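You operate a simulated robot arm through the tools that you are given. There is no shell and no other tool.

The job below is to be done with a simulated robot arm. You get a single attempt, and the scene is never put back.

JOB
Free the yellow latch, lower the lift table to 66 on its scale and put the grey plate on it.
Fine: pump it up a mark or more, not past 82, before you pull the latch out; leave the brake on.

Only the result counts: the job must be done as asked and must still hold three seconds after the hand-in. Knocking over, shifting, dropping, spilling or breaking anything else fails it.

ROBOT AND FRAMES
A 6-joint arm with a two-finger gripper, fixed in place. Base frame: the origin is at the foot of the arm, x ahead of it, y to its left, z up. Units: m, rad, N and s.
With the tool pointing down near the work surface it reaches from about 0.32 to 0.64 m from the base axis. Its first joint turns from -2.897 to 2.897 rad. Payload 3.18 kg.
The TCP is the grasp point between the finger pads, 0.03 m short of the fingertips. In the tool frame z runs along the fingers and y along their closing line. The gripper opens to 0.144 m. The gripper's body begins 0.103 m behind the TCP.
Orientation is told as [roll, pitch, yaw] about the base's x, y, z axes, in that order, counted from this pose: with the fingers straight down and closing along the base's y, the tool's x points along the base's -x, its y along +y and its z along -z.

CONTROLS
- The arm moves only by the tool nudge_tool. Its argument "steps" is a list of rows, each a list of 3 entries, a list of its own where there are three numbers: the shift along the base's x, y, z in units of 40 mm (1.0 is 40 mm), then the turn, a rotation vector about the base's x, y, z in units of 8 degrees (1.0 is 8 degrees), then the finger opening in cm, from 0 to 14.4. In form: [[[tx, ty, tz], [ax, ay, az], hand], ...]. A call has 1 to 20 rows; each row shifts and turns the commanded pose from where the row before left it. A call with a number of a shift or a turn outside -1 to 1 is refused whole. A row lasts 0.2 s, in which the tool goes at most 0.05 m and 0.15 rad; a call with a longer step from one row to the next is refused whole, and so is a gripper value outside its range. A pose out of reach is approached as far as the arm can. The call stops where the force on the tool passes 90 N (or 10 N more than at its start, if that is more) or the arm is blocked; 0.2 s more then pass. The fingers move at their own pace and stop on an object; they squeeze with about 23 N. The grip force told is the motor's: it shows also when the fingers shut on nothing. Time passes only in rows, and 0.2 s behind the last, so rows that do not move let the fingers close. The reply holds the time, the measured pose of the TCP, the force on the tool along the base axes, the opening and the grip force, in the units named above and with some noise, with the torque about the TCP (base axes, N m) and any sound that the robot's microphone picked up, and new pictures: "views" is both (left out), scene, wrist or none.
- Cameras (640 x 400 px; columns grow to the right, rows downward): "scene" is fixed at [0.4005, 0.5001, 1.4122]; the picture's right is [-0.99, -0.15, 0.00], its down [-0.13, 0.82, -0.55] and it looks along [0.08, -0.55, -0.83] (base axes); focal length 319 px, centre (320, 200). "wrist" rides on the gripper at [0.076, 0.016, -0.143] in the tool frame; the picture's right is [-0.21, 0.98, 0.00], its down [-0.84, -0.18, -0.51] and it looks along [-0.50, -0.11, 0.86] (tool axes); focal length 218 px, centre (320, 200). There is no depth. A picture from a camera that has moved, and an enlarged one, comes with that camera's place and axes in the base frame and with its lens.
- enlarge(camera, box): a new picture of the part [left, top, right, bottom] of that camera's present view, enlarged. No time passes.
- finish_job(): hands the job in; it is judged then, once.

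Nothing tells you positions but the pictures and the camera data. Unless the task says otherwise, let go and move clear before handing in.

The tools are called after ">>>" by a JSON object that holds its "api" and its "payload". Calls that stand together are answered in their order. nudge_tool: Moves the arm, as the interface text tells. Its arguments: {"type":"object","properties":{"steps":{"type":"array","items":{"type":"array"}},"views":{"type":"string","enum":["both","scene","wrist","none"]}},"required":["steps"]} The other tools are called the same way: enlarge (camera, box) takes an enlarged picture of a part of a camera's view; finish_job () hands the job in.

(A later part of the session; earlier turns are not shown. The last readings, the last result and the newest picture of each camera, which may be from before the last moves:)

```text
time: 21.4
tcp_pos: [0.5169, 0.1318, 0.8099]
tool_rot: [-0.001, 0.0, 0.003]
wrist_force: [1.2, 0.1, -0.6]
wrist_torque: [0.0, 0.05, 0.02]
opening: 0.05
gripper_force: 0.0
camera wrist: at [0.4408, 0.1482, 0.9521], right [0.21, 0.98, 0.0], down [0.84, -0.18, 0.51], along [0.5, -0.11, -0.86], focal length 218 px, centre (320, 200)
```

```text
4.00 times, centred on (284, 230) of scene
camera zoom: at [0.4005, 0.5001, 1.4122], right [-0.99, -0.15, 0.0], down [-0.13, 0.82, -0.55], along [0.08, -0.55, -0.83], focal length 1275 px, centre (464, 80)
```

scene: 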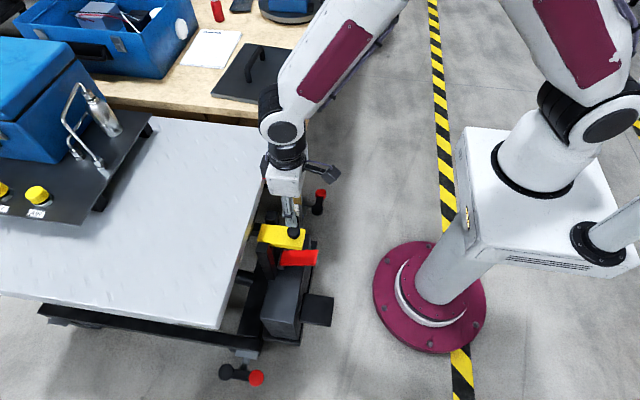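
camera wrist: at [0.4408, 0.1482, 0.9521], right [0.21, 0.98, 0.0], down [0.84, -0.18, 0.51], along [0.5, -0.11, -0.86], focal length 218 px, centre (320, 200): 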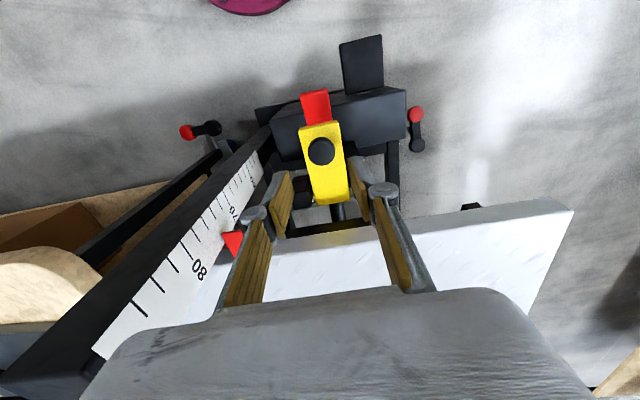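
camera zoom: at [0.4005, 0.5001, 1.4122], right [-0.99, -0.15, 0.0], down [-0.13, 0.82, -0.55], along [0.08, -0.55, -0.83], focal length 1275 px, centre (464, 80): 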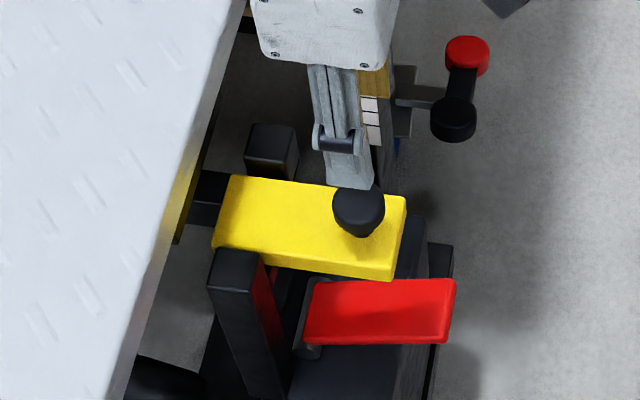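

The latch stays out. Before lowering, I'll look at the pointer from this viewpoint to calibrate the scale reading.

>>> {"api": "enlarge", "payload": {"camera": "wrist", "box": [180, 190, 276, 250]}}

>>> {"api": "enlarge", "payload": {"camera": "scene", "box": [240, 160, 320, 210]}}

>>> {"api": "enlarge", "payload": {"camera": "wrist", "box": [260, 70, 388, 150]}}

```text
6.67 times, centred on (228, 220) of wrist
camera zoom: at [0.4408, 0.1482, 0.9521], right [0.21, 0.98, 0.0], down [0.84, -0.18, 0.51], along [0.5, -0.11, -0.86], focal length 1455 px, centre (933, 67)
```

zoom: 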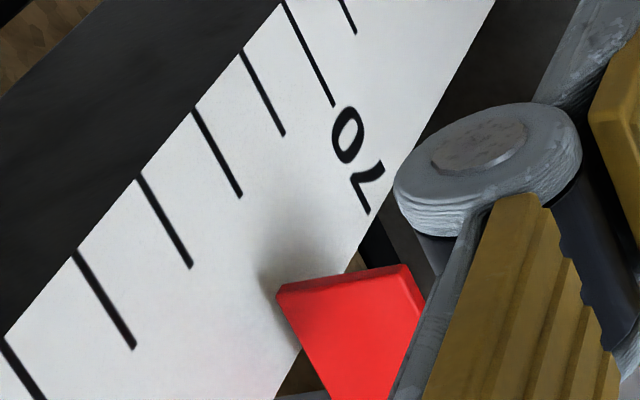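

```text
8.00 times, centred on (280, 185) of scene
camera zoom: at [0.4005, 0.5001, 1.4122], right [-0.99, -0.15, 0.0], down [-0.13, 0.82, -0.55], along [0.08, -0.55, -0.83], focal length 2550 px, centre (640, 320)
```

zoom: 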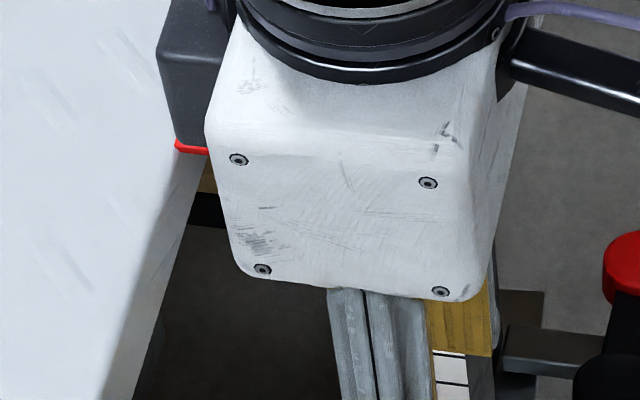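

```text
5.00 times, centred on (324, 110) of wrist
camera zoom: at [0.4408, 0.1482, 0.9521], right [0.21, 0.98, 0.0], down [0.84, -0.18, 0.51], along [0.5, -0.11, -0.86], focal length 1091 px, centre (300, 650)
```

zoom: 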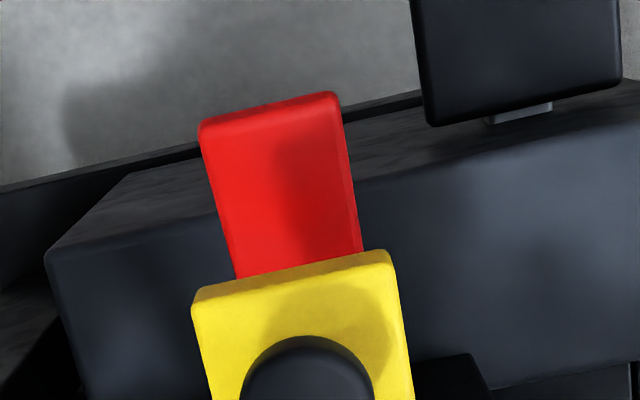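

The pointer's middle currently reads about 74.6 (about 2 mm parallax gap allowed for). The red pedal's tip is near (0.469, 0.131, 0.55), just clear of the latch. I'll approach it with the fingers closed and the hand tilted back, to stay clear of the latch knob.

>>> {"api": "nudge_tool", "payload": {"steps": [[[-0.4, 0, 0], [0, -0.83, 0], 0], [[-0.4, 0, -0.3], [0, -0.83, 0], 0], [[-0.37, 0, -0.6], [0, -0.83, 0], 0], [[0, 0, -0.8], [0, 0, 0], 0], [[0, 0, -0.8], [0, 0, 0], 0], [[0, 0, 0], [0, 0, 0], 0]]}}

```text
time: 22.8
tcp_pos: [0.4788, 0.1193, 0.719]
tool_rot: [-0.02, -0.278, -0.12]
wrist_force: [1.4, 0.2, 0.0]
wrist_torque: [-0.12, 0.08, 0.05]
opening: 0.0
gripper_force: 22.9
out of reach, approached as far as the arm can: row 3
camera wrist: at [0.3682, 0.1516, 0.8342], right [0.32, 0.95, 0.04], down [0.64, -0.25, 0.72], along [0.69, -0.21, -0.69], focal length 218 px, centre (320, 200)
```

scene: 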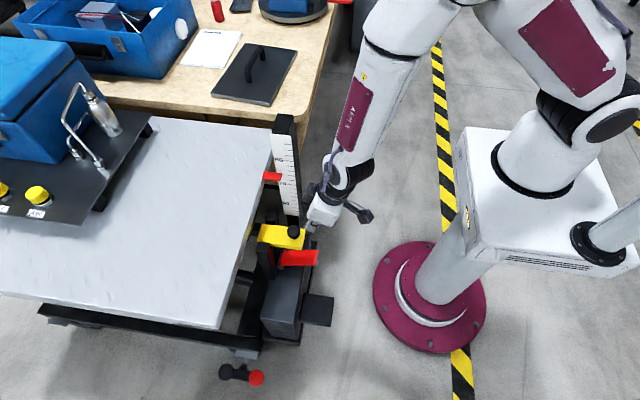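
wrist: 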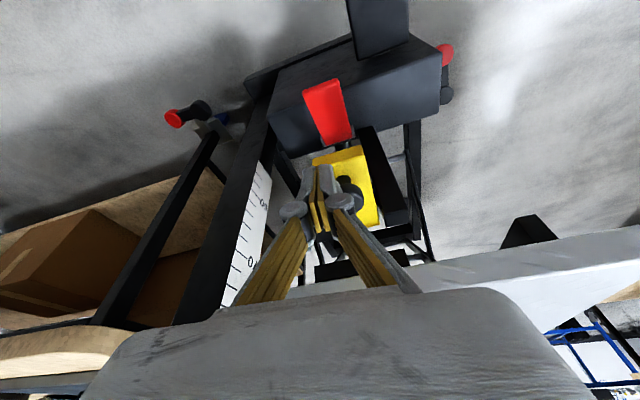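

The tilt reached 16°, enough clearance. I'll correct the yaw and x/y, then descend toward the pedal tip.

>>> {"api": "nudge_tool", "payload": {"steps": [[[-0.4, 0.3, 0], [0, 0, 0.86], 0], [[0, 0, -0.8], [0, 0, 0], 0], [[0, 0, -0.8], [0, 0, 0], 0], [[0, 0, -0.8], [0, 0, 0], 0], [[0, 0, 0], [0, 0, 0], 0]]}}

>>> {"api": "enlarge", "payload": {"camera": "wrist", "box": [240, 60, 400, 220]}}

>>> {"api": "enlarge", "payload": {"camera": "scene", "box": [240, 130, 368, 280]}}

```text
time: 24.0
tcp_pos: [0.4649, 0.1361, 0.6235]
tool_rot: [-0.047, -0.287, 0.126]
wrist_force: [0.1, 0.9, 0.8]
wrist_torque: [0.03, -0.01, 0.0]
opening: 0.0
gripper_force: 22.8
camera wrist: at [0.35, 0.1441, 0.7383], right [0.09, 1.0, 0.02], down [0.68, -0.07, 0.73], along [0.73, -0.05, -0.68], focal length 218 px, centre (320, 200)
```

scene: 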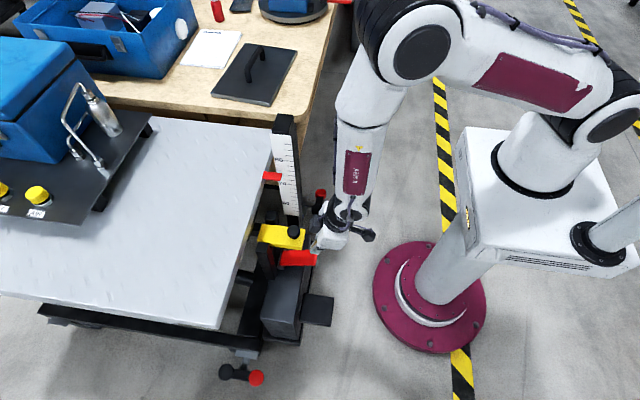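
wrist: 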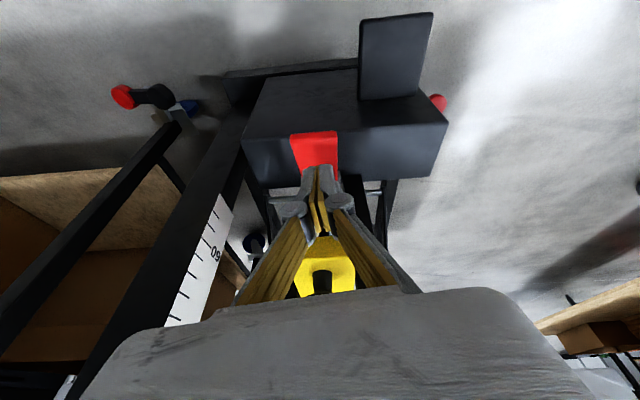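

```text
2.50 times, centred on (320, 140) of wrist
camera zoom: at [0.35, 0.1441, 0.7383], right [0.09, 1.0, 0.02], down [0.68, -0.07, 0.73], along [0.73, -0.05, -0.68], focal length 546 px, centre (320, 350)
```

zoom: 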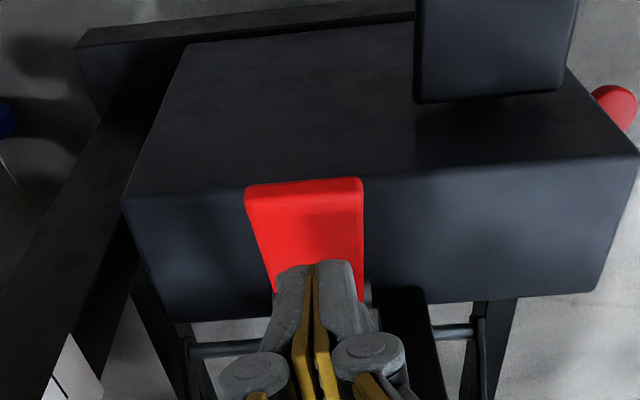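

```text
2.67 times, centred on (304, 205) of scene
camera zoom: at [0.4005, 0.5001, 1.4122], right [-0.99, -0.15, 0.0], down [-0.13, 0.82, -0.55], along [0.08, -0.55, -0.83], focal length 850 px, centre (363, 187)
```

zoom: 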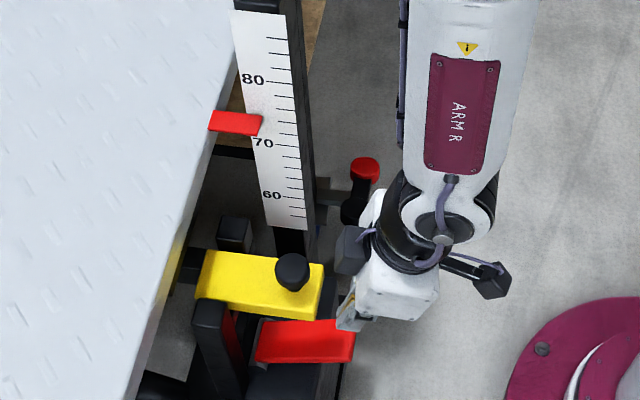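

The fingertips are right above the pedal tip and the scale is clearly visible in the scene view. I'll descend slowly to contact.

>>> {"api": "nudge_tool", "payload": {"steps": [[[0.18, -0.1, -0.4], [0, 0, -0.4], 0], [[0, 0, -0.25], [0, 0, 0], 0], [[0, 0, 0], [0, 0, 0], 0]], "views": "none"}}

>>> {"api": "nudge_tool", "payload": {"steps": [[[0, 0, -0.15], [0, 0, 0], 0], [[0, 0, 0], [0, 0, 0], 0]], "views": "both"}}

```text
time: 24.8
tcp_pos: [0.4717, 0.1307, 0.5992]
tool_rot: [-0.05, -0.285, 0.069]
wrist_force: [-0.4, 0.0, -1.2]
wrist_torque: [0.02, -0.01, -0.04]
opening: 0.0
gripper_force: 23.3
```

```text
time: 25.4
tcp_pos: [0.4741, 0.1327, 0.5939]
tool_rot: [-0.05, -0.284, 0.069]
wrist_force: [0.4, -0.7, 0.2]
wrist_torque: [-0.01, 0.0, -0.01]
opening: 0.0
gripper_force: 23.3
camera wrist: at [0.3604, 0.1471, 0.708], right [0.14, 0.99, 0.01], down [0.67, -0.11, 0.73], along [0.72, -0.1, -0.68], focal length 218 px, centre (320, 200)
```

scene: 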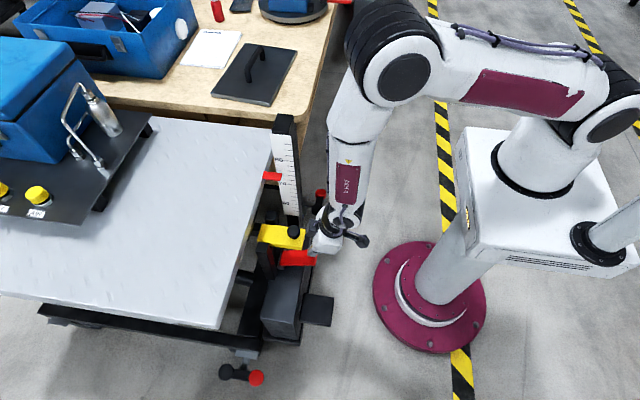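
wrist: 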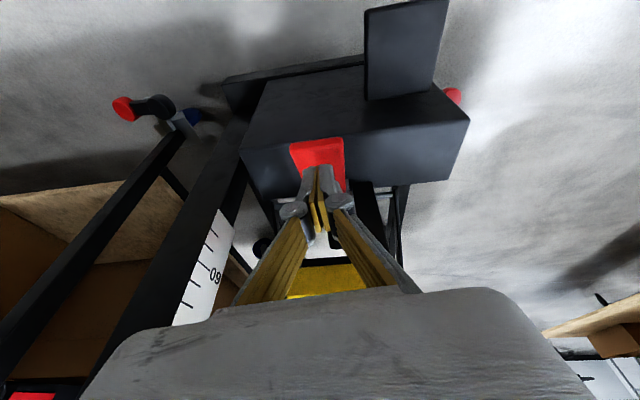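

No contact yet. I'll continue in 6 mm steps.

>>> {"api": "nudge_tool", "payload": {"steps": [[[0, 0, -0.15], [0, 0, 0], 0], [[0, 0, 0], [0, 0, 0], 0]], "views": "none"}}

>>> {"api": "nudge_tool", "payload": {"steps": [[[0, 0, -0.12], [0, 0, 0], 0], [[0, 0, 0], [0, 0, 0], 0]], "views": "scene"}}

```text
time: 26.0
tcp_pos: [0.4764, 0.1313, 0.5888]
tool_rot: [-0.05, -0.285, 0.072]
wrist_force: [-0.4, 0.6, 0.3]
wrist_torque: [-0.03, 0.01, 0.01]
opening: 0.0002
gripper_force: 22.8
out of reach, approached as far as the arm can: row 1
```

```text
time: 26.6
tcp_pos: [0.4789, 0.1333, 0.5837]
tool_rot: [-0.046, -0.285, 0.069]
wrist_force: [0.5, 0.8, 0.1]
wrist_torque: [0.05, -0.02, 0.0]
opening: 0.0
gripper_force: 22.8
```

scene: 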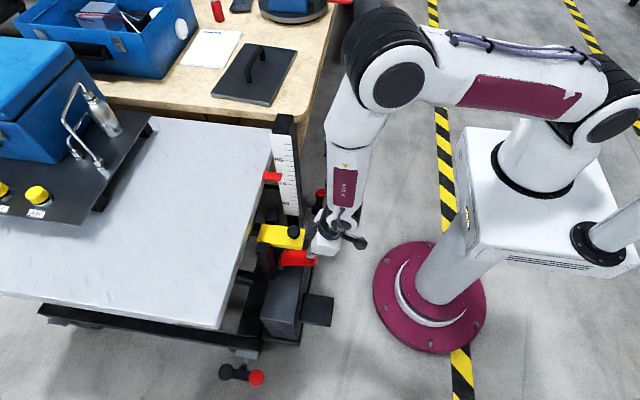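

At this tilt the arm is near its reach limit. I'll reduce the tilt a bit and shift back in x before pressing.

>>> {"api": "nudge_tool", "payload": {"steps": [[[-0.2, 0, 0.1], [0.2, 0.75, -0.4], 0], [[0, 0, 0], [0, 0, 0], 0]], "views": "none"}}

>>> {"api": "nudge_tool", "payload": {"steps": [[[0, 0, -0.15], [0, 0, 0], 0], [[0, 0, 0], [0, 0, 0], 0]], "views": "both"}}

```text
time: 27.2
tcp_pos: [0.4687, 0.1322, 0.5876]
tool_rot: [-0.01, -0.181, 0.003]
wrist_force: [-0.1, -0.3, -0.2]
wrist_torque: [0.01, -0.01, 0.03]
opening: 0.0001
gripper_force: 23.2
```

```text
time: 27.8
tcp_pos: [0.4687, 0.1325, 0.581]
tool_rot: [-0.012, -0.184, 0.004]
wrist_force: [0.8, -0.3, 0.5]
wrist_torque: [0.01, 0.02, -0.01]
opening: 0.0
gripper_force: 22.4
camera wrist: at [0.3688, 0.1506, 0.7067], right [0.2, 0.98, 0.03], down [0.74, -0.17, 0.65], along [0.64, -0.11, -0.76], focal length 218 px, centre (320, 200)
```

scene: 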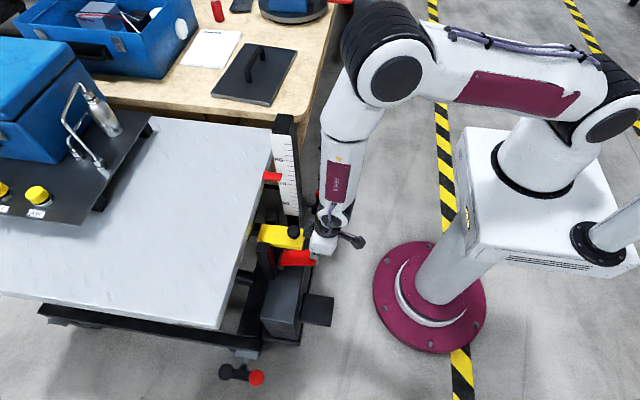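
wrist: 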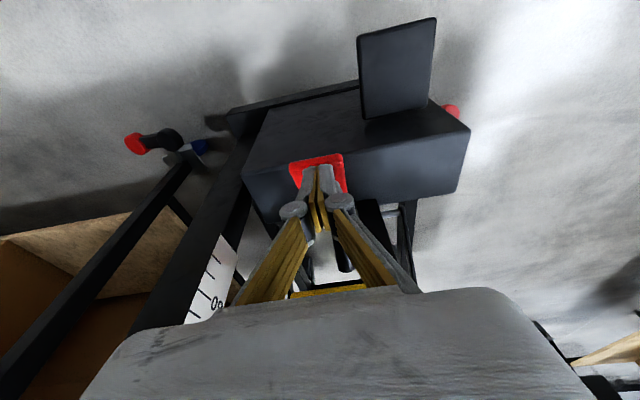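

The tip is at z≈0.55. I'll continue in 4 mm steps until contact.

>>> {"api": "nudge_tool", "payload": {"steps": [[[0, 0, -0.12], [0, 0, 0], 0], [[0, 0, 0], [0, 0, 0], 0]], "views": "none"}}

>>> {"api": "nudge_tool", "payload": {"steps": [[[0, 0, -0.1], [0, 0, 0], 0], [[0, 0, 0], [0, 0, 0], 0]], "views": "none"}}

>>> {"api": "nudge_tool", "payload": {"steps": [[[0, 0, -0.1], [0, 0, 0], 0], [[0, 0, 0], [0, 0, 0], 0]], "views": "both"}}

```text
time: 28.4
tcp_pos: [0.4696, 0.1332, 0.576]
tool_rot: [-0.014, -0.182, 0.007]
wrist_force: [0.0, 0.3, 0.5]
wrist_torque: [0.0, 0.01, 0.02]
opening: 0.0
gripper_force: 23.1
```

```text
time: 29.0
tcp_pos: [0.4695, 0.1321, 0.5721]
tool_rot: [-0.014, -0.182, 0.005]
wrist_force: [0.7, -0.4, -0.6]
wrist_torque: [-0.03, 0.01, -0.02]
opening: 0.0001
gripper_force: 22.8
```

```text
time: 29.6
tcp_pos: [0.4691, 0.132, 0.5681]
tool_rot: [-0.015, -0.18, 0.007]
wrist_force: [-3.4, 0.3, 4.3]
wrist_torque: [0.02, 0.11, 0.03]
opening: 0.0062
gripper_force: 30.4
camera wrist: at [0.3692, 0.1504, 0.6936], right [0.2, 0.98, 0.02], down [0.74, -0.17, 0.65], along [0.64, -0.12, -0.76], focal length 218 px, centre (320, 200)
```

scene: 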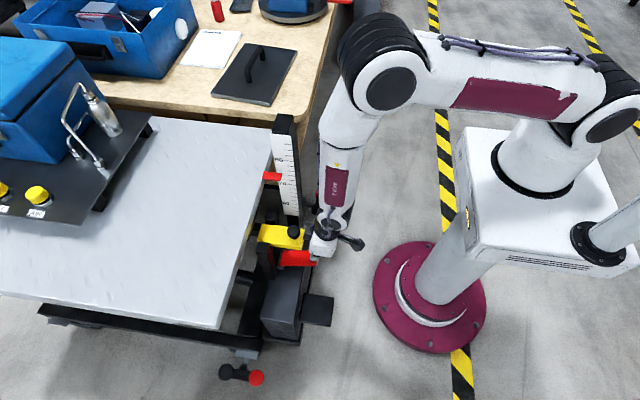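
wrist: 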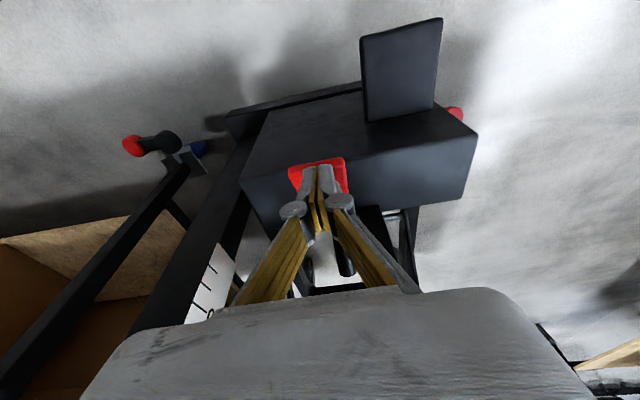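

Contact made at tip z≈0.539. I'll press a few millimetres at a time and watch the scale.

>>> {"api": "nudge_tool", "payload": {"steps": [[[0, 0, -0.1], [0, 0, 0], 0], [[0, 0, 0], [0, 0, 0], 0]], "views": "none"}}

>>> {"api": "enlarge", "payload": {"camera": "scene", "box": [240, 140, 320, 220]}}

```text
time: 30.2
tcp_pos: [0.4714, 0.133, 0.5643]
tool_rot: [-0.016, -0.182, 0.006]
wrist_force: [-2.4, -1.2, 4.0]
wrist_torque: [0.01, 0.07, -0.01]
opening: 0.0062
gripper_force: 31.1
```

```text
5.00 times, centred on (280, 180) of scene
camera zoom: at [0.4005, 0.5001, 1.4122], right [-0.99, -0.15, 0.0], down [-0.13, 0.82, -0.55], along [0.08, -0.55, -0.83], focal length 1594 px, centre (520, 300)
```

zoom: 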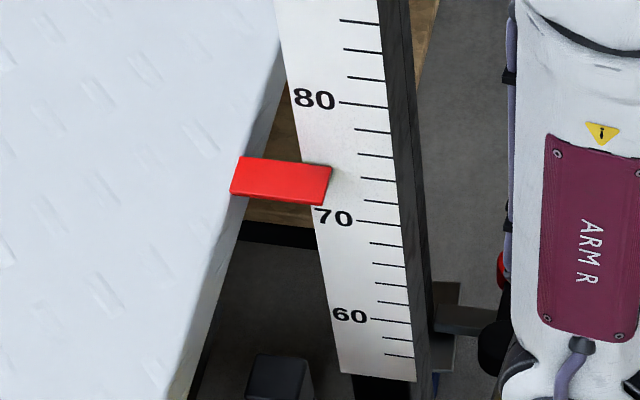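

The pointer hasn't moved yet (still 74.6). I'll press deeper.

>>> {"api": "nudge_tool", "payload": {"steps": [[[0, 0, -0.1], [0, 0, 0], 0]], "views": "none"}}

>>> {"api": "enlarge", "payload": {"camera": "scene", "box": [240, 140, 320, 220]}}

```text
time: 30.6
tcp_pos: [0.4729, 0.1339, 0.5611]
tool_rot: [-0.013, -0.183, 0.004]
wrist_force: [0.8, 0.3, 3.2]
wrist_torque: [0.02, 0.0, 0.01]
opening: 0.0003
gripper_force: 30.7
out of reach, approached as far as the arm can: row 1
```

```text
5.00 times, centred on (280, 180) of scene
camera zoom: at [0.4005, 0.5001, 1.4122], right [-0.99, -0.15, 0.0], down [-0.13, 0.82, -0.55], along [0.08, -0.55, -0.83], focal length 1594 px, centre (520, 300)
```

zoom: 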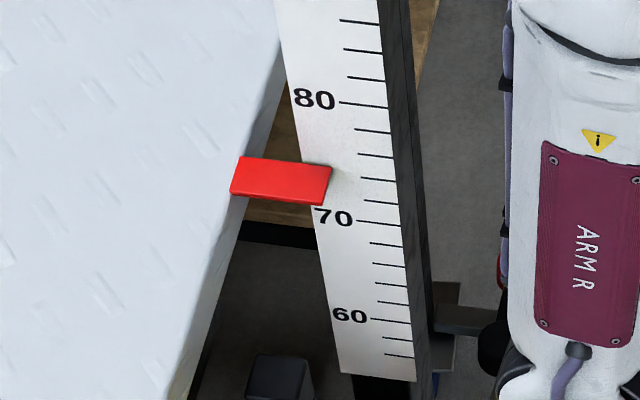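

The pedal moves easily but the tilt limits my reach again. I'll untilt slightly, keep clear of the latch and press on.

>>> {"api": "nudge_tool", "payload": {"steps": [[[-0.13, -0.03, 0], [0.1, 0.45, 0], 0], [[0, 0, -0.1], [0, 0, 0], 0]], "views": "none"}}

>>> {"api": "enlarge", "payload": {"camera": "scene", "box": [240, 140, 340, 265]}}

```text
time: 31.2
tcp_pos: [0.4668, 0.1318, 0.5581]
tool_rot: [0.004, -0.119, 0.002]
wrist_force: [-0.2, -1.9, 3.6]
wrist_torque: [-0.05, 0.0, 0.04]
opening: 0.006
gripper_force: 31.0
```

```text
3.20 times, centred on (290, 202) of scene
camera zoom: at [0.4005, 0.5001, 1.4122], right [-0.99, -0.15, 0.0], down [-0.13, 0.82, -0.55], along [0.08, -0.55, -0.83], focal length 1020 px, centre (416, 192)
```

zoom: 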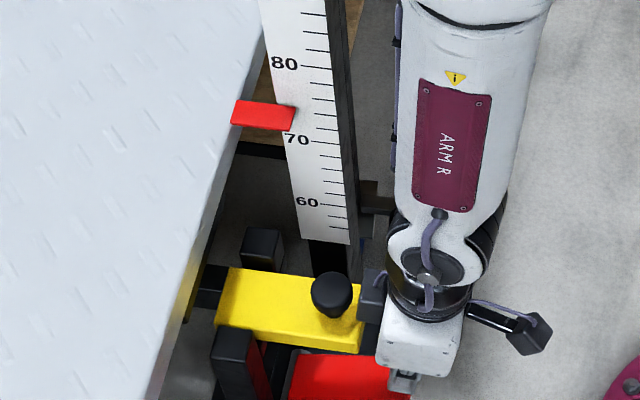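

Still no drop. I'll keep pressing in small steps.

>>> {"api": "nudge_tool", "payload": {"steps": [[[0, 0, -0.1], [0, 0, 0], 0], [[0, 0, 0], [0, 0, 0], 0]], "views": "none"}}

>>> {"api": "enlarge", "payload": {"camera": "scene", "box": [240, 140, 320, 220]}}

```text
time: 31.8
tcp_pos: [0.4664, 0.1338, 0.5543]
tool_rot: [0.002, -0.119, 0.002]
wrist_force: [-3.1, 0.0, 5.1]
wrist_torque: [-0.01, 0.12, 0.0]
opening: 0.0061
gripper_force: 31.0
```

```text
5.00 times, centred on (280, 180) of scene
camera zoom: at [0.4005, 0.5001, 1.4122], right [-0.99, -0.15, 0.0], down [-0.13, 0.82, -0.55], along [0.08, -0.55, -0.83], focal length 1594 px, centre (520, 300)
```

zoom: 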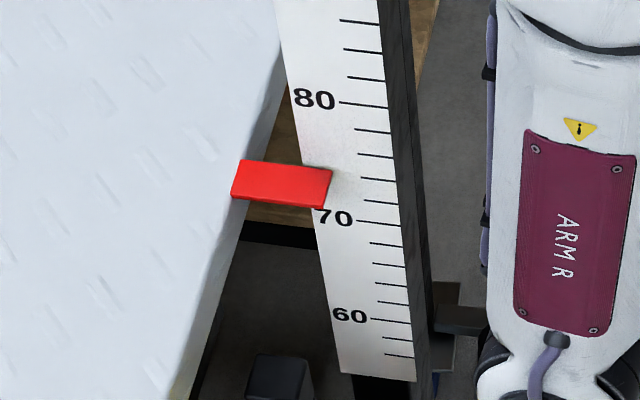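

The pointer has just started to drop. I'll hold here to measure the rate.

>>> {"api": "nudge_tool", "payload": {"steps": [[[0, 0, 0], [0, 0, 0], 0], [[0, 0, 0], [0, 0, 0], 0], [[0, 0, 0], [0, 0, 0], 0]], "views": "none"}}

>>> {"api": "enlarge", "payload": {"camera": "scene", "box": [240, 140, 320, 220]}}

```text
time: 32.6
tcp_pos: [0.4655, 0.1329, 0.5544]
tool_rot: [0.003, -0.12, 0.002]
wrist_force: [-2.6, -0.4, 4.5]
wrist_torque: [-0.02, 0.06, 0.01]
opening: 0.0063
gripper_force: 30.9
```

```text
5.00 times, centred on (280, 180) of scene
camera zoom: at [0.4005, 0.5001, 1.4122], right [-0.99, -0.15, 0.0], down [-0.13, 0.82, -0.55], along [0.08, -0.55, -0.83], focal length 1594 px, centre (520, 300)
```

zoom: 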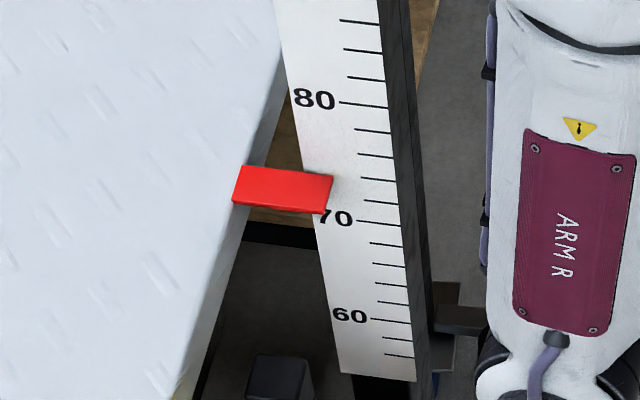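

The drop rate is about 0.65 units/s, slow and controllable. I'll hold for about 4 s.

>>> {"api": "nudge_tool", "payload": {"steps": [[[0, 0, 0], [0, 0, 0], 0], [[0, 0, 0], [0, 0, 0], 0], [[0, 0, 0], [0, 0, 0], 0], [[0, 0, 0], [0, 0, 0], 0], [[0, 0, 0], [0, 0, 0], 0], [[0, 0, 0], [0, 0, 0], 0], [[0, 0, 0], [0, 0, 0], 0], [[0, 0, 0], [0, 0, 0], 0], [[0, 0, 0], [0, 0, 0], 0], [[0, 0, 0], [0, 0, 0], 0], [[0, 0, 0], [0, 0, 0], 0], [[0, 0, 0], [0, 0, 0], 0], [[0, 0, 0], [0, 0, 0], 0], [[0, 0, 0], [0, 0, 0], 0], [[0, 0, 0], [0, 0, 0], 0], [[0, 0, 0], [0, 0, 0], 0], [[0, 0, 0], [0, 0, 0], 0], [[0, 0, 0], [0, 0, 0], 0], [[0, 0, 0], [0, 0, 0], 0], [[0, 0, 0], [0, 0, 0], 0]], "views": "none"}}

>>> {"api": "enlarge", "payload": {"camera": "scene", "box": [240, 140, 320, 220]}}

```text
time: 36.8
tcp_pos: [0.4671, 0.1324, 0.5553]
tool_rot: [0.002, -0.119, 0.001]
wrist_force: [0.5, -0.9, 3.4]
wrist_torque: [-0.04, -0.01, -0.02]
opening: 0.006
gripper_force: 30.9
```

```text
5.00 times, centred on (280, 180) of scene
camera zoom: at [0.4005, 0.5001, 1.4122], right [-0.99, -0.15, 0.0], down [-0.13, 0.82, -0.55], along [0.08, -0.55, -0.83], focal length 1594 px, centre (520, 300)
```

zoom: 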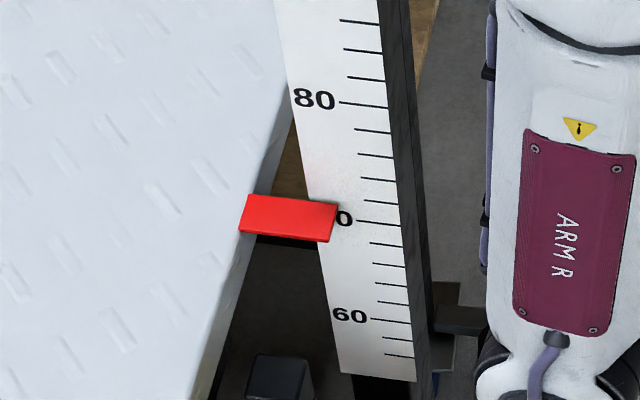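

It now reads about 71.4 (top back edge), at 0.6 units/s. I'll hold another 4 s.

>>> {"api": "nudge_tool", "payload": {"steps": [[[0, 0, 0], [0, 0, 0], 0], [[0, 0, 0], [0, 0, 0], 0], [[0, 0, 0], [0, 0, 0], 0], [[0, 0, 0], [0, 0, 0], 0], [[0, 0, 0], [0, 0, 0], 0], [[0, 0, 0], [0, 0, 0], 0], [[0, 0, 0], [0, 0, 0], 0], [[0, 0, 0], [0, 0, 0], 0], [[0, 0, 0], [0, 0, 0], 0], [[0, 0, 0], [0, 0, 0], 0], [[0, 0, 0], [0, 0, 0], 0], [[0, 0, 0], [0, 0, 0], 0], [[0, 0, 0], [0, 0, 0], 0], [[0, 0, 0], [0, 0, 0], 0], [[0, 0, 0], [0, 0, 0], 0], [[0, 0, 0], [0, 0, 0], 0], [[0, 0, 0], [0, 0, 0], 0], [[0, 0, 0], [0, 0, 0], 0], [[0, 0, 0], [0, 0, 0], 0], [[0, 0, 0], [0, 0, 0], 0]], "views": "none"}}

>>> {"api": "enlarge", "payload": {"camera": "scene", "box": [240, 140, 320, 220]}}

```text
time: 41.0
tcp_pos: [0.467, 0.1337, 0.555]
tool_rot: [0.003, -0.12, 0.003]
wrist_force: [-0.2, -0.6, 4.0]
wrist_torque: [-0.02, 0.07, -0.03]
opening: 0.0062
gripper_force: 30.5
```

```text
5.00 times, centred on (280, 180) of scene
camera zoom: at [0.4005, 0.5001, 1.4122], right [-0.99, -0.15, 0.0], down [-0.13, 0.82, -0.55], along [0.08, -0.55, -0.83], focal length 1594 px, centre (520, 300)
```

zoom: 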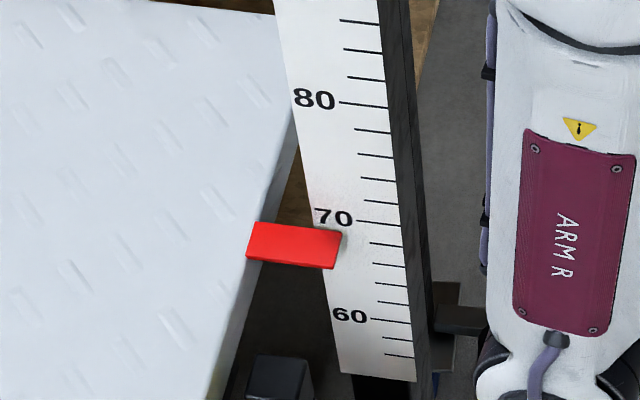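

It reads about 68.8. I'll hold about 2.4 s more and then lift off, so I can check the reading carefully before the last bit.

>>> {"api": "nudge_tool", "payload": {"steps": [[[0, 0, 0], [0, 0, 0], 0], [[0, 0, 0], [0, 0, 0], 0], [[0, 0, 0], [0, 0, 0], 0], [[0, 0, 0], [0, 0, 0], 0], [[0, 0, 0], [0, 0, 0], 0], [[0, 0, 0], [0, 0, 0], 0], [[0, 0, 0], [0, 0, 0], 0], [[0, 0, 0], [0, 0, 0], 0], [[0, 0, 0], [0, 0, 0], 0], [[0, 0, 0], [0, 0, 0], 0], [[0, 0, 0.5], [0, 0, 0], 0], [[0, 0, 0.5], [0, 0, 0], 0]], "views": "both"}}

>>> {"api": "enlarge", "payload": {"camera": "scene", "box": [240, 160, 320, 210]}}

```text
time: 43.6
tcp_pos: [0.4657, 0.1314, 0.5945]
tool_rot: [0.01, -0.123, 0.0]
wrist_force: [0.7, -0.3, 0.2]
wrist_torque: [-0.02, -0.04, 0.01]
opening: 0.0
gripper_force: 30.4
camera wrist: at [0.373, 0.1468, 0.7253], right [0.2, 0.98, 0.03], down [0.78, -0.18, 0.6], along [0.6, -0.1, -0.8], focal length 218 px, centre (320, 200)
```

scene: 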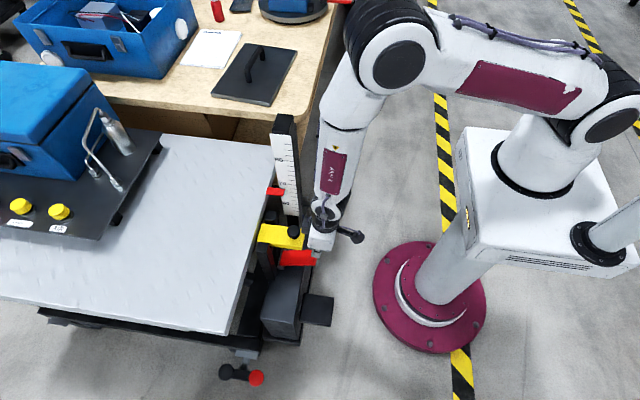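
wrist: 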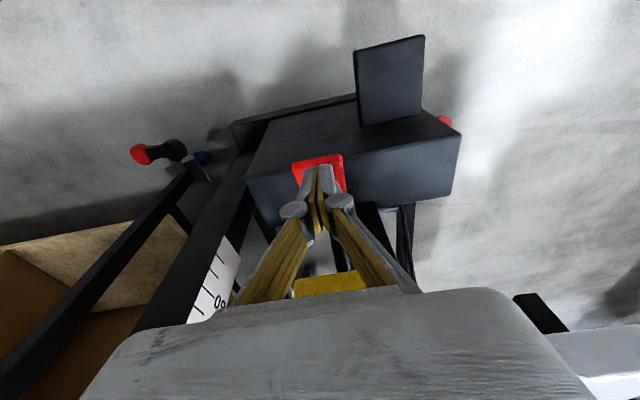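

```text
8.00 times, centred on (280, 185) of scene
camera zoom: at [0.4005, 0.5001, 1.4122], right [-0.99, -0.15, 0.0], down [-0.13, 0.82, -0.55], along [0.08, -0.55, -0.83], focal length 2550 px, centre (640, 320)
```

zoom: 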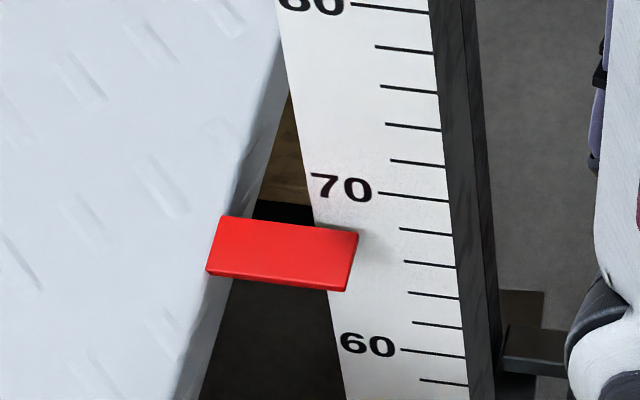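

It reads about 67.3 (top back edge, scene view). I'll move the wrist camera to a flatter line of sight to pin down the parallax before the last bit.

>>> {"api": "nudge_tool", "payload": {"steps": [[[-0.1, 0.8, 0.5], [0, 0.88, 0], 0], [[0, 0.8, 0.6], [0, 0, 0], 0], [[0, 0.8, 0.8], [0, 0, 0], 0], [[0, 0.5, 0.7], [0, 0, 0], 0], [[0, 0, 0], [0, 0, 0], 0]], "views": "both"}}

>>> {"api": "enlarge", "payload": {"camera": "wrist", "box": [80, 250, 208, 350]}}

>>> {"api": "enlarge", "payload": {"camera": "scene", "box": [250, 165, 314, 205]}}

```text
time: 44.8
tcp_pos: [0.4848, 0.119, 0.6893]
tool_rot: [0.082, -0.012, 0.068]
wrist_force: [-0.1, -0.6, 0.0]
wrist_torque: [0.01, -0.01, -0.02]
opening: 0.0
gripper_force: 30.9
out of reach, approached as far as the arm can: row 1, 2, 3, 4
camera wrist: at [0.4067, 0.1184, 0.8309], right [0.14, 0.99, 0.08], down [0.85, -0.16, 0.5], along [0.51, 0.0, -0.86], focal length 218 px, centre (320, 200)
```

scene: 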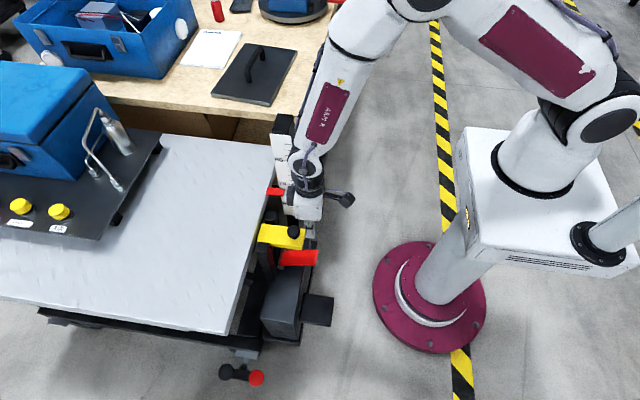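
wrist: 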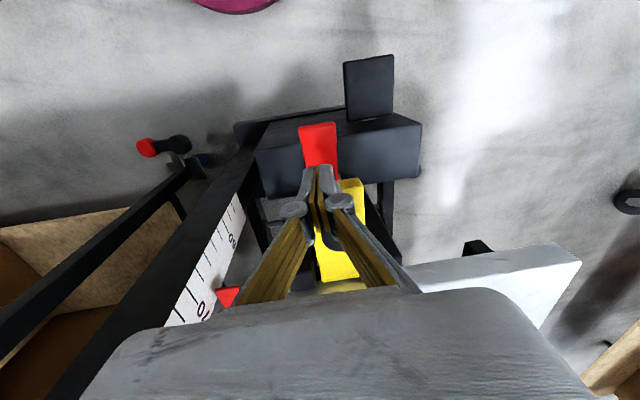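

```text
4.00 times, centred on (144, 300) of wrist
camera zoom: at [0.4067, 0.1184, 0.8309], right [0.14, 0.99, 0.08], down [0.85, -0.16, 0.5], along [0.51, 0.0, -0.86], focal length 873 px, centre (1024, -200)
```

zoom: 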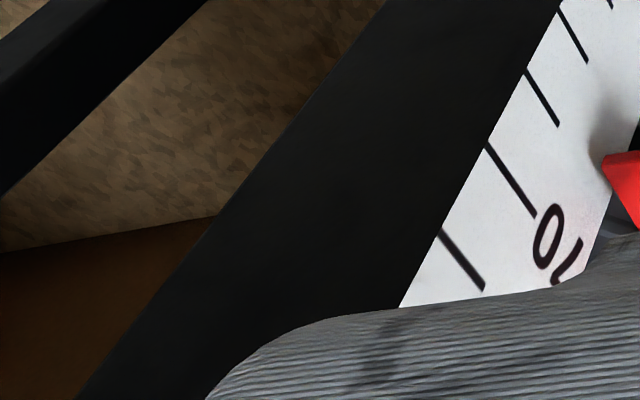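

```text
10.00 times, centred on (282, 185) of scene
camera zoom: at [0.4005, 0.5001, 1.4122], right [-0.99, -0.15, 0.0], down [-0.13, 0.82, -0.55], along [0.08, -0.55, -0.83], focal length 3187 px, centre (700, 350)
```

zoom: 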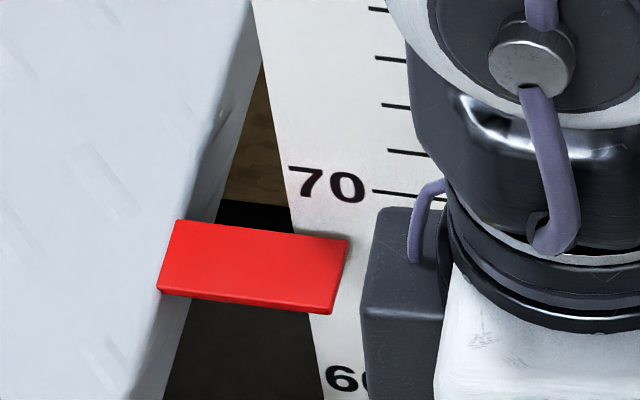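

That move was partly out of reach, leaving the fingers near the latch. I'll rise first, straighten the tool, then go to the viewing spot.

>>> {"api": "nudge_tool", "payload": {"steps": [[[-0.3, 0, 0.8], [-0.59, 0.1, -0.49], 0], [[0, 0, 0.5], [0, 0, 0], 0], [[0, 0, 0], [0, 0, 0], 0]], "views": "none"}}

>>> {"api": "nudge_tool", "payload": {"steps": [[[0, 0.8, 0], [0, 0, 0], 0], [[0, 0.8, 0], [0, 0, 0], 0], [[0, 0.8, 0], [0, 0, 0], 0], [[0, 0.8, -0.4], [0, 0, 0], 0], [[0, 0, -0.6], [0, 0, 0], 0], [[0, 0, 0], [0, 0, 0], 0]], "views": "both"}}

```text
time: 45.6
tcp_pos: [0.4729, 0.1047, 0.7134]
tool_rot: [0.082, -0.012, 0.044]
wrist_force: [0.2, 0.6, -0.2]
wrist_torque: [0.0, -0.02, -0.01]
opening: 0.0
gripper_force: 30.5
out of reach, approached as far as the arm can: row 1
```

```text
time: 46.8
tcp_pos: [0.4962, 0.1157, 0.6854]
tool_rot: [0.086, -0.023, 0.058]
wrist_force: [-16.0, -2.6, 37.5]
wrist_torque: [-0.24, 0.09, -0.03]
opening: 0.0
gripper_force: 30.8
out of reach, approached as far as the arm can: row 1, 2, 3, 4, 5
stopped in row 5: the force on the tool passed its limit at 147 N (the readings are from after the stop); the commanded pose is now the measured one
camera wrist: at [0.4178, 0.1158, 0.8276], right [0.15, 0.98, 0.09], down [0.84, -0.17, 0.51], along [0.51, 0.0, -0.86], focal length 218 px, centre (320, 200)
```

scene: 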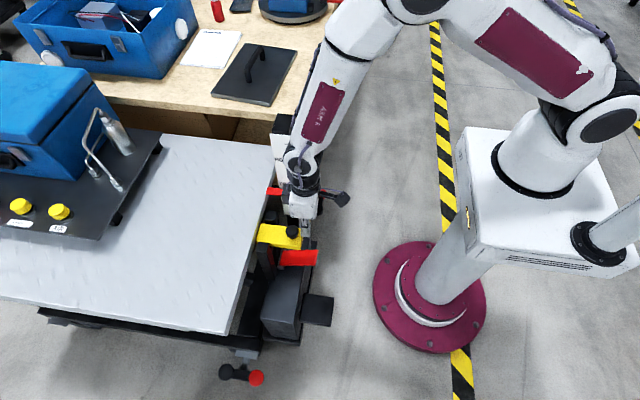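
wrist: 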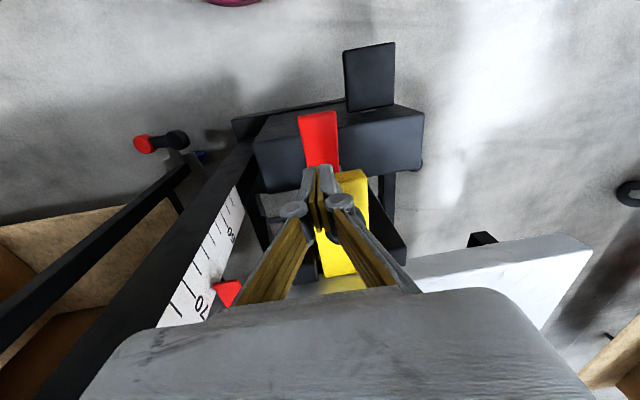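

The fingertips pressed down on the latch top because the arm is stuck near a wrist-aligned pose. I'll lift straight up gently and check.

>>> {"api": "nudge_tool", "payload": {"steps": [[[0, 0, 0.25], [0, 0, 0], 0], [[0, 0, 0.25], [0, 0, 0], 0], [[0, 0, 0], [0, 0, 0], 0]], "views": "both"}}

>>> {"api": "enlarge", "payload": {"camera": "scene", "box": [240, 130, 368, 280]}}

```text
time: 47.6
tcp_pos: [0.4963, 0.1158, 0.7057]
tool_rot: [0.093, -0.025, 0.059]
wrist_force: [0.4, 0.1, 0.5]
wrist_torque: [0.0, 0.0, -0.02]
opening: 0.0
gripper_force: 30.9
camera wrist: at [0.4172, 0.1152, 0.8462], right [0.15, 0.98, 0.1], down [0.84, -0.18, 0.51], along [0.52, 0.0, -0.86], focal length 218 px, centre (320, 200)
```

scene: 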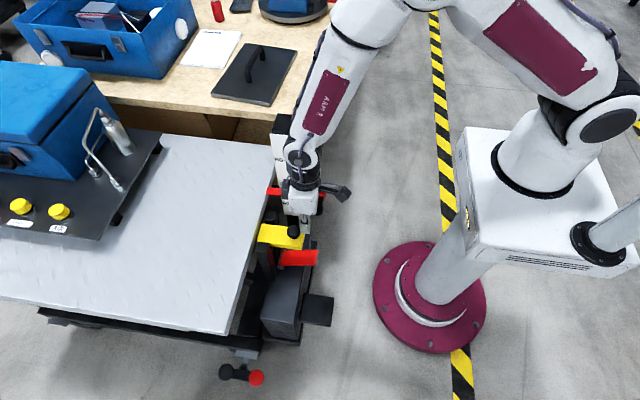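
wrist: 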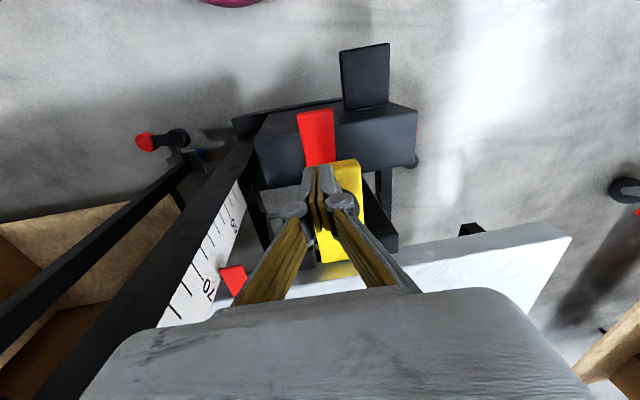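

```text
2.67 times, centred on (304, 205) of scene
camera zoom: at [0.4005, 0.5001, 1.4122], right [-0.99, -0.15, 0.0], down [-0.13, 0.82, -0.55], along [0.08, -0.55, -0.83], focal length 850 px, centre (363, 187)
```

zoom: 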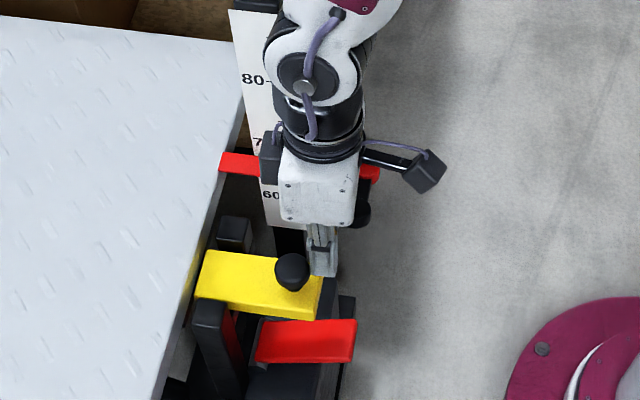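

The latch looks unmoved. I'll raise well clear and then straighten the tool.

>>> {"api": "nudge_tool", "payload": {"steps": [[[0, 0, 0.6], [0, 0, 0], 0], [[0, 0, 0.8], [0, 0, 0], 0], [[0, 0, 0.8], [0, 0, 0], 0], [[0, 0, 0], [0, 0, 0], 0]], "views": "none"}}

>>> {"api": "nudge_tool", "payload": {"steps": [[[0, 0, 0], [-0.33, 0.1, -0.2], 0], [[0, 0, 0], [-0.33, 0.1, -0.2], 0], [[0, 0, 0], [0, 0, 0], 0]], "views": "none"}}

```text
time: 48.6
tcp_pos: [0.4796, 0.1147, 0.7777]
tool_rot: [0.113, -0.028, 0.058]
wrist_force: [-0.4, -0.1, 0.4]
wrist_torque: [0.01, 0.04, -0.02]
opening: 0.0
gripper_force: 30.4
out of reach, approached as far as the arm can: row 1, 2, 3
```

```text
time: 49.4
tcp_pos: [0.4795, 0.1151, 0.7761]
tool_rot: [0.113, -0.029, 0.055]
wrist_force: [-1.0, -0.2, 0.6]
wrist_torque: [0.0, 0.04, 0.02]
opening: 0.0
gripper_force: 31.0
out of reach, approached as far as the arm can: row 1, 2
```

The roll is stuck, so I'll try bending the tool inward to move the wrist off its limit.

>>> {"api": "nudge_tool", "payload": {"steps": [[[0, 0, 0], [0, 1, 0], 0], [[0, 0, 0], [0, 1, 0], 0], [[0, 0, 0], [0, 0, 0], 0]], "views": "scene"}}

```text
time: 50.2
tcp_pos: [0.463, 0.1154, 0.7634]
tool_rot: [0.172, 0.239, 0.065]
wrist_force: [0.1, 0.2, 0.0]
wrist_torque: [0.0, -0.03, -0.02]
opening: 0.0001
gripper_force: 31.1
out of reach, approached as far as the arm can: row 1, 2
```

scene: 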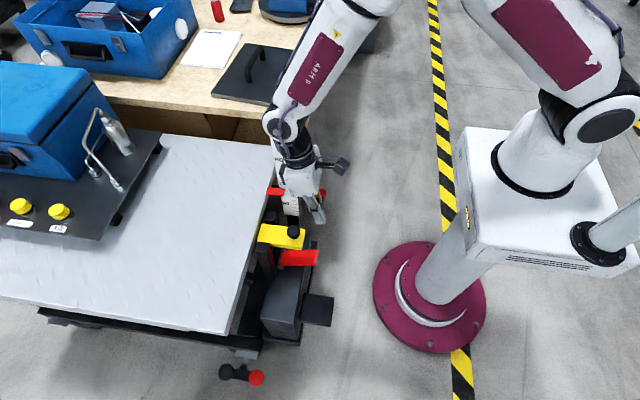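

The bend works and couples into roll. With the wrist bent more, I'll try removing the roll.

>>> {"api": "nudge_tool", "payload": {"steps": [[[0, 0, 0], [-0.5, 0, 0], 0], [[0, 0, 0], [-0.5, 0, 0], 0], [[0, 0, 0], [0, 0, 0], 0]], "views": "none"}}

```text
time: 51.0
tcp_pos: [0.4638, 0.1146, 0.7631]
tool_rot: [0.173, 0.237, 0.065]
wrist_force: [-0.6, 0.2, 0.6]
wrist_torque: [-0.01, -0.01, 0.0]
opening: 0.0001
gripper_force: 30.5
out of reach, approached as far as the arm can: row 1, 2
```

The wrist appears to have flipped while passing through alignment with the forearm. I'll work it back by swinging the tilt around the aligned direction, high above everything.

>>> {"api": "nudge_tool", "payload": {"steps": [[[0, 0, 0.3], [0.15, -0.8, 0], 0], [[0, 0, 0.3], [0.15, -0.8, 0], 0], [[0, 0, 0.3], [0.15, -0.8, 0], 0], [[0, 0, 0], [0.15, -0.8, 0], 0], [[0, 0, 0], [0, 0, 0], 0]], "views": "none"}}

```text
time: 52.2
tcp_pos: [0.4627, 0.1149, 0.7996]
tool_rot: [0.225, -0.215, 0.067]
wrist_force: [0.7, -0.6, 0.5]
wrist_torque: [-0.03, 0.01, -0.03]
opening: 0.0
gripper_force: 30.7
```

No reach complaint this time. Continuing the swing toward the outward tilt.

>>> {"api": "nudge_tool", "payload": {"steps": [[[0, 0, 0], [0, -0.5, 0], 0], [[0, 0, 0], [0, -0.5, 0], 0], [[0, 0, 0], [-0.4, -0.3, 0], 0], [[0, 0, 0], [-0.4, -0.3, 0], 0], [[0, 0, 0], [0, 0, 0], 0]], "views": "none"}}

```text
time: 53.4
tcp_pos: [0.463, 0.1208, 0.8008]
tool_rot: [0.153, -0.337, 0.094]
wrist_force: [-1.1, 0.5, 0.1]
wrist_torque: [0.03, 0.01, 0.03]
opening: 0.0001
gripper_force: 30.6
out of reach, approached as far as the arm can: row 2
```

Roll is now reducing. I'll continue to bring it to zero.

>>> {"api": "nudge_tool", "payload": {"steps": [[[0, 0, 0], [-0.4, 0, -0.2], 0], [[0, 0, 0], [-0.4, 0, -0.2], 0], [[0, 0, 0], [-0.3, 0.2, -0.2], 0], [[0, 0, 0], [0, 0, 0], 0]], "views": "none"}}

```text
time: 54.4
tcp_pos: [0.4715, 0.1167, 0.8017]
tool_rot: [0.071, -0.362, 0.088]
wrist_force: [0.2, -0.2, -0.7]
wrist_torque: [-0.01, -0.01, -0.01]
opening: 0.0
gripper_force: 30.5
out of reach, approached as far as the arm can: row 1, 3
```

Roll is nearly gone at an outward tilt. I'll bring the tool back upright.

>>> {"api": "nudge_tool", "payload": {"steps": [[[0, 0, 0], [-0.2, 0.8, -0.1], 0], [[0, 0, 0], [-0.15, 0.8, -0.2], 0], [[0, 0, 0], [-0.15, 0.8, -0.3], 0], [[0, 0, 0], [0, 0.2, 0], 0], [[0, 0, 0], [0, 0, 0], 0]], "views": "scene"}}

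```text
time: 55.6
tcp_pos: [0.4717, 0.1141, 0.8013]
tool_rot: [0.02, 0.006, 0.015]
wrist_force: [0.0, 0.7, 0.2]
wrist_torque: [-0.03, 0.0, 0.03]
opening: 0.0
gripper_force: 30.6
out of reach, approached as far as the arm can: row 1
```

scene: 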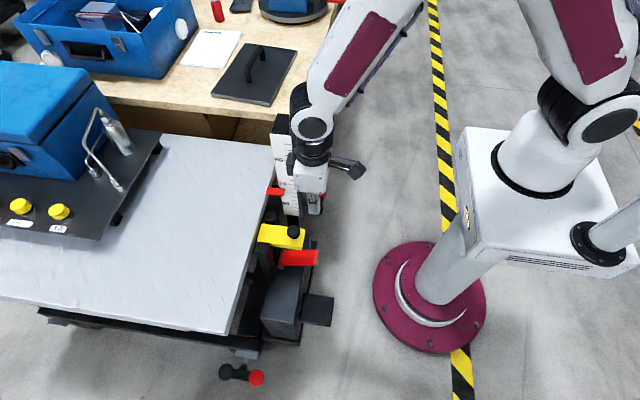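

The arm is back in its normal posture. Now I'll go to the viewing spot at about (0.46, 0.25, 0.70).

>>> {"api": "nudge_tool", "payload": {"steps": [[[0, 0.8, 0], [-0.14, 0, -0.1], 0], [[0, 0.8, 0], [0, 0, 0], 0], [[0, 0.9, 0], [0, 0, 0], 0], [[-0.2, 0.9, -0.5], [0, 0, 0], 0], [[0, 0, -1], [0, 0, 0], 0], [[0, 0, -1], [0, 0, 0], 0], [[0, 0, 0], [0, 0, 0], 0]], "views": "wrist"}}

>>> {"api": "enlarge", "payload": {"camera": "wrist", "box": [80, 250, 208, 350]}}

>>> {"api": "enlarge", "payload": {"camera": "scene", "box": [250, 165, 314, 205]}}

```text
time: 57.2
tcp_pos: [0.463, 0.2496, 0.7015]
tool_rot: [-0.001, 0.005, -0.001]
wrist_force: [-0.7, -0.4, 0.0]
wrist_torque: [-0.02, 0.03, 0.03]
opening: 0.0001
gripper_force: 31.0
camera wrist: at [0.3887, 0.2661, 0.8442], right [0.21, 0.98, 0.0], down [0.84, -0.18, 0.5], along [0.49, -0.11, -0.86], focal length 218 px, centre (320, 200)
```

wrist: 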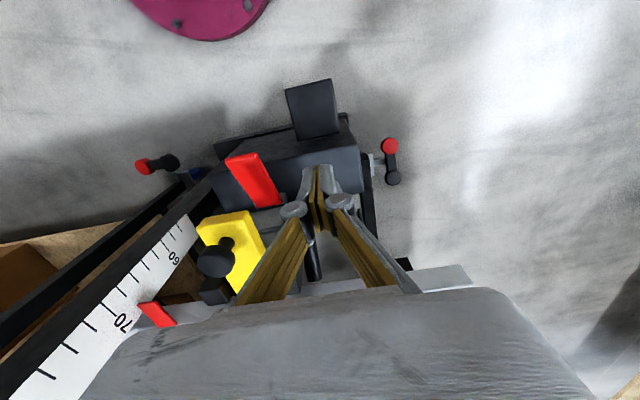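

```text
4.00 times, centred on (144, 300) of wrist
camera zoom: at [0.3887, 0.2661, 0.8442], right [0.21, 0.98, 0.0], down [0.84, -0.18, 0.5], along [0.49, -0.11, -0.86], focal length 873 px, centre (1024, -200)
```

zoom: 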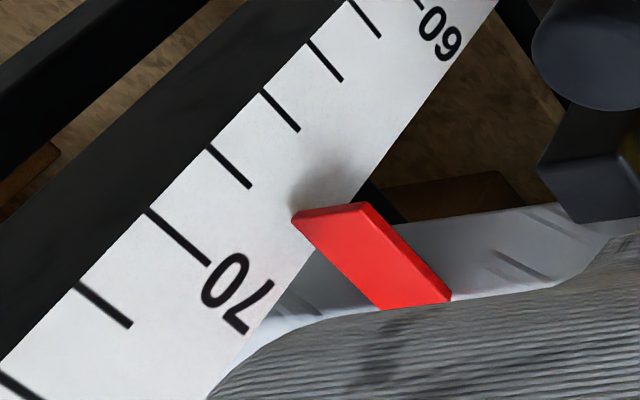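

```text
10.00 times, centred on (282, 185) of scene
camera zoom: at [0.4005, 0.5001, 1.4122], right [-0.99, -0.15, 0.0], down [-0.13, 0.82, -0.55], along [0.08, -0.55, -0.83], focal length 3187 px, centre (700, 350)
```

zoom: 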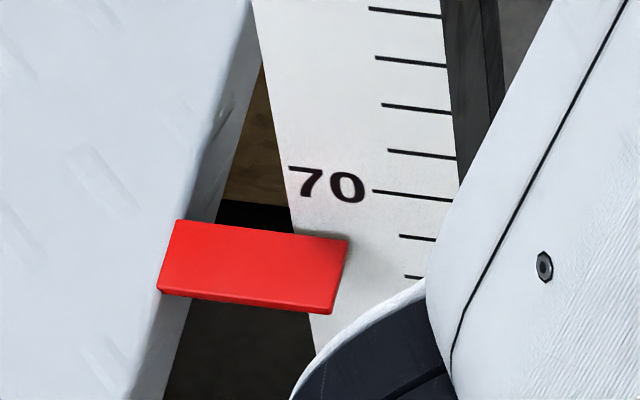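

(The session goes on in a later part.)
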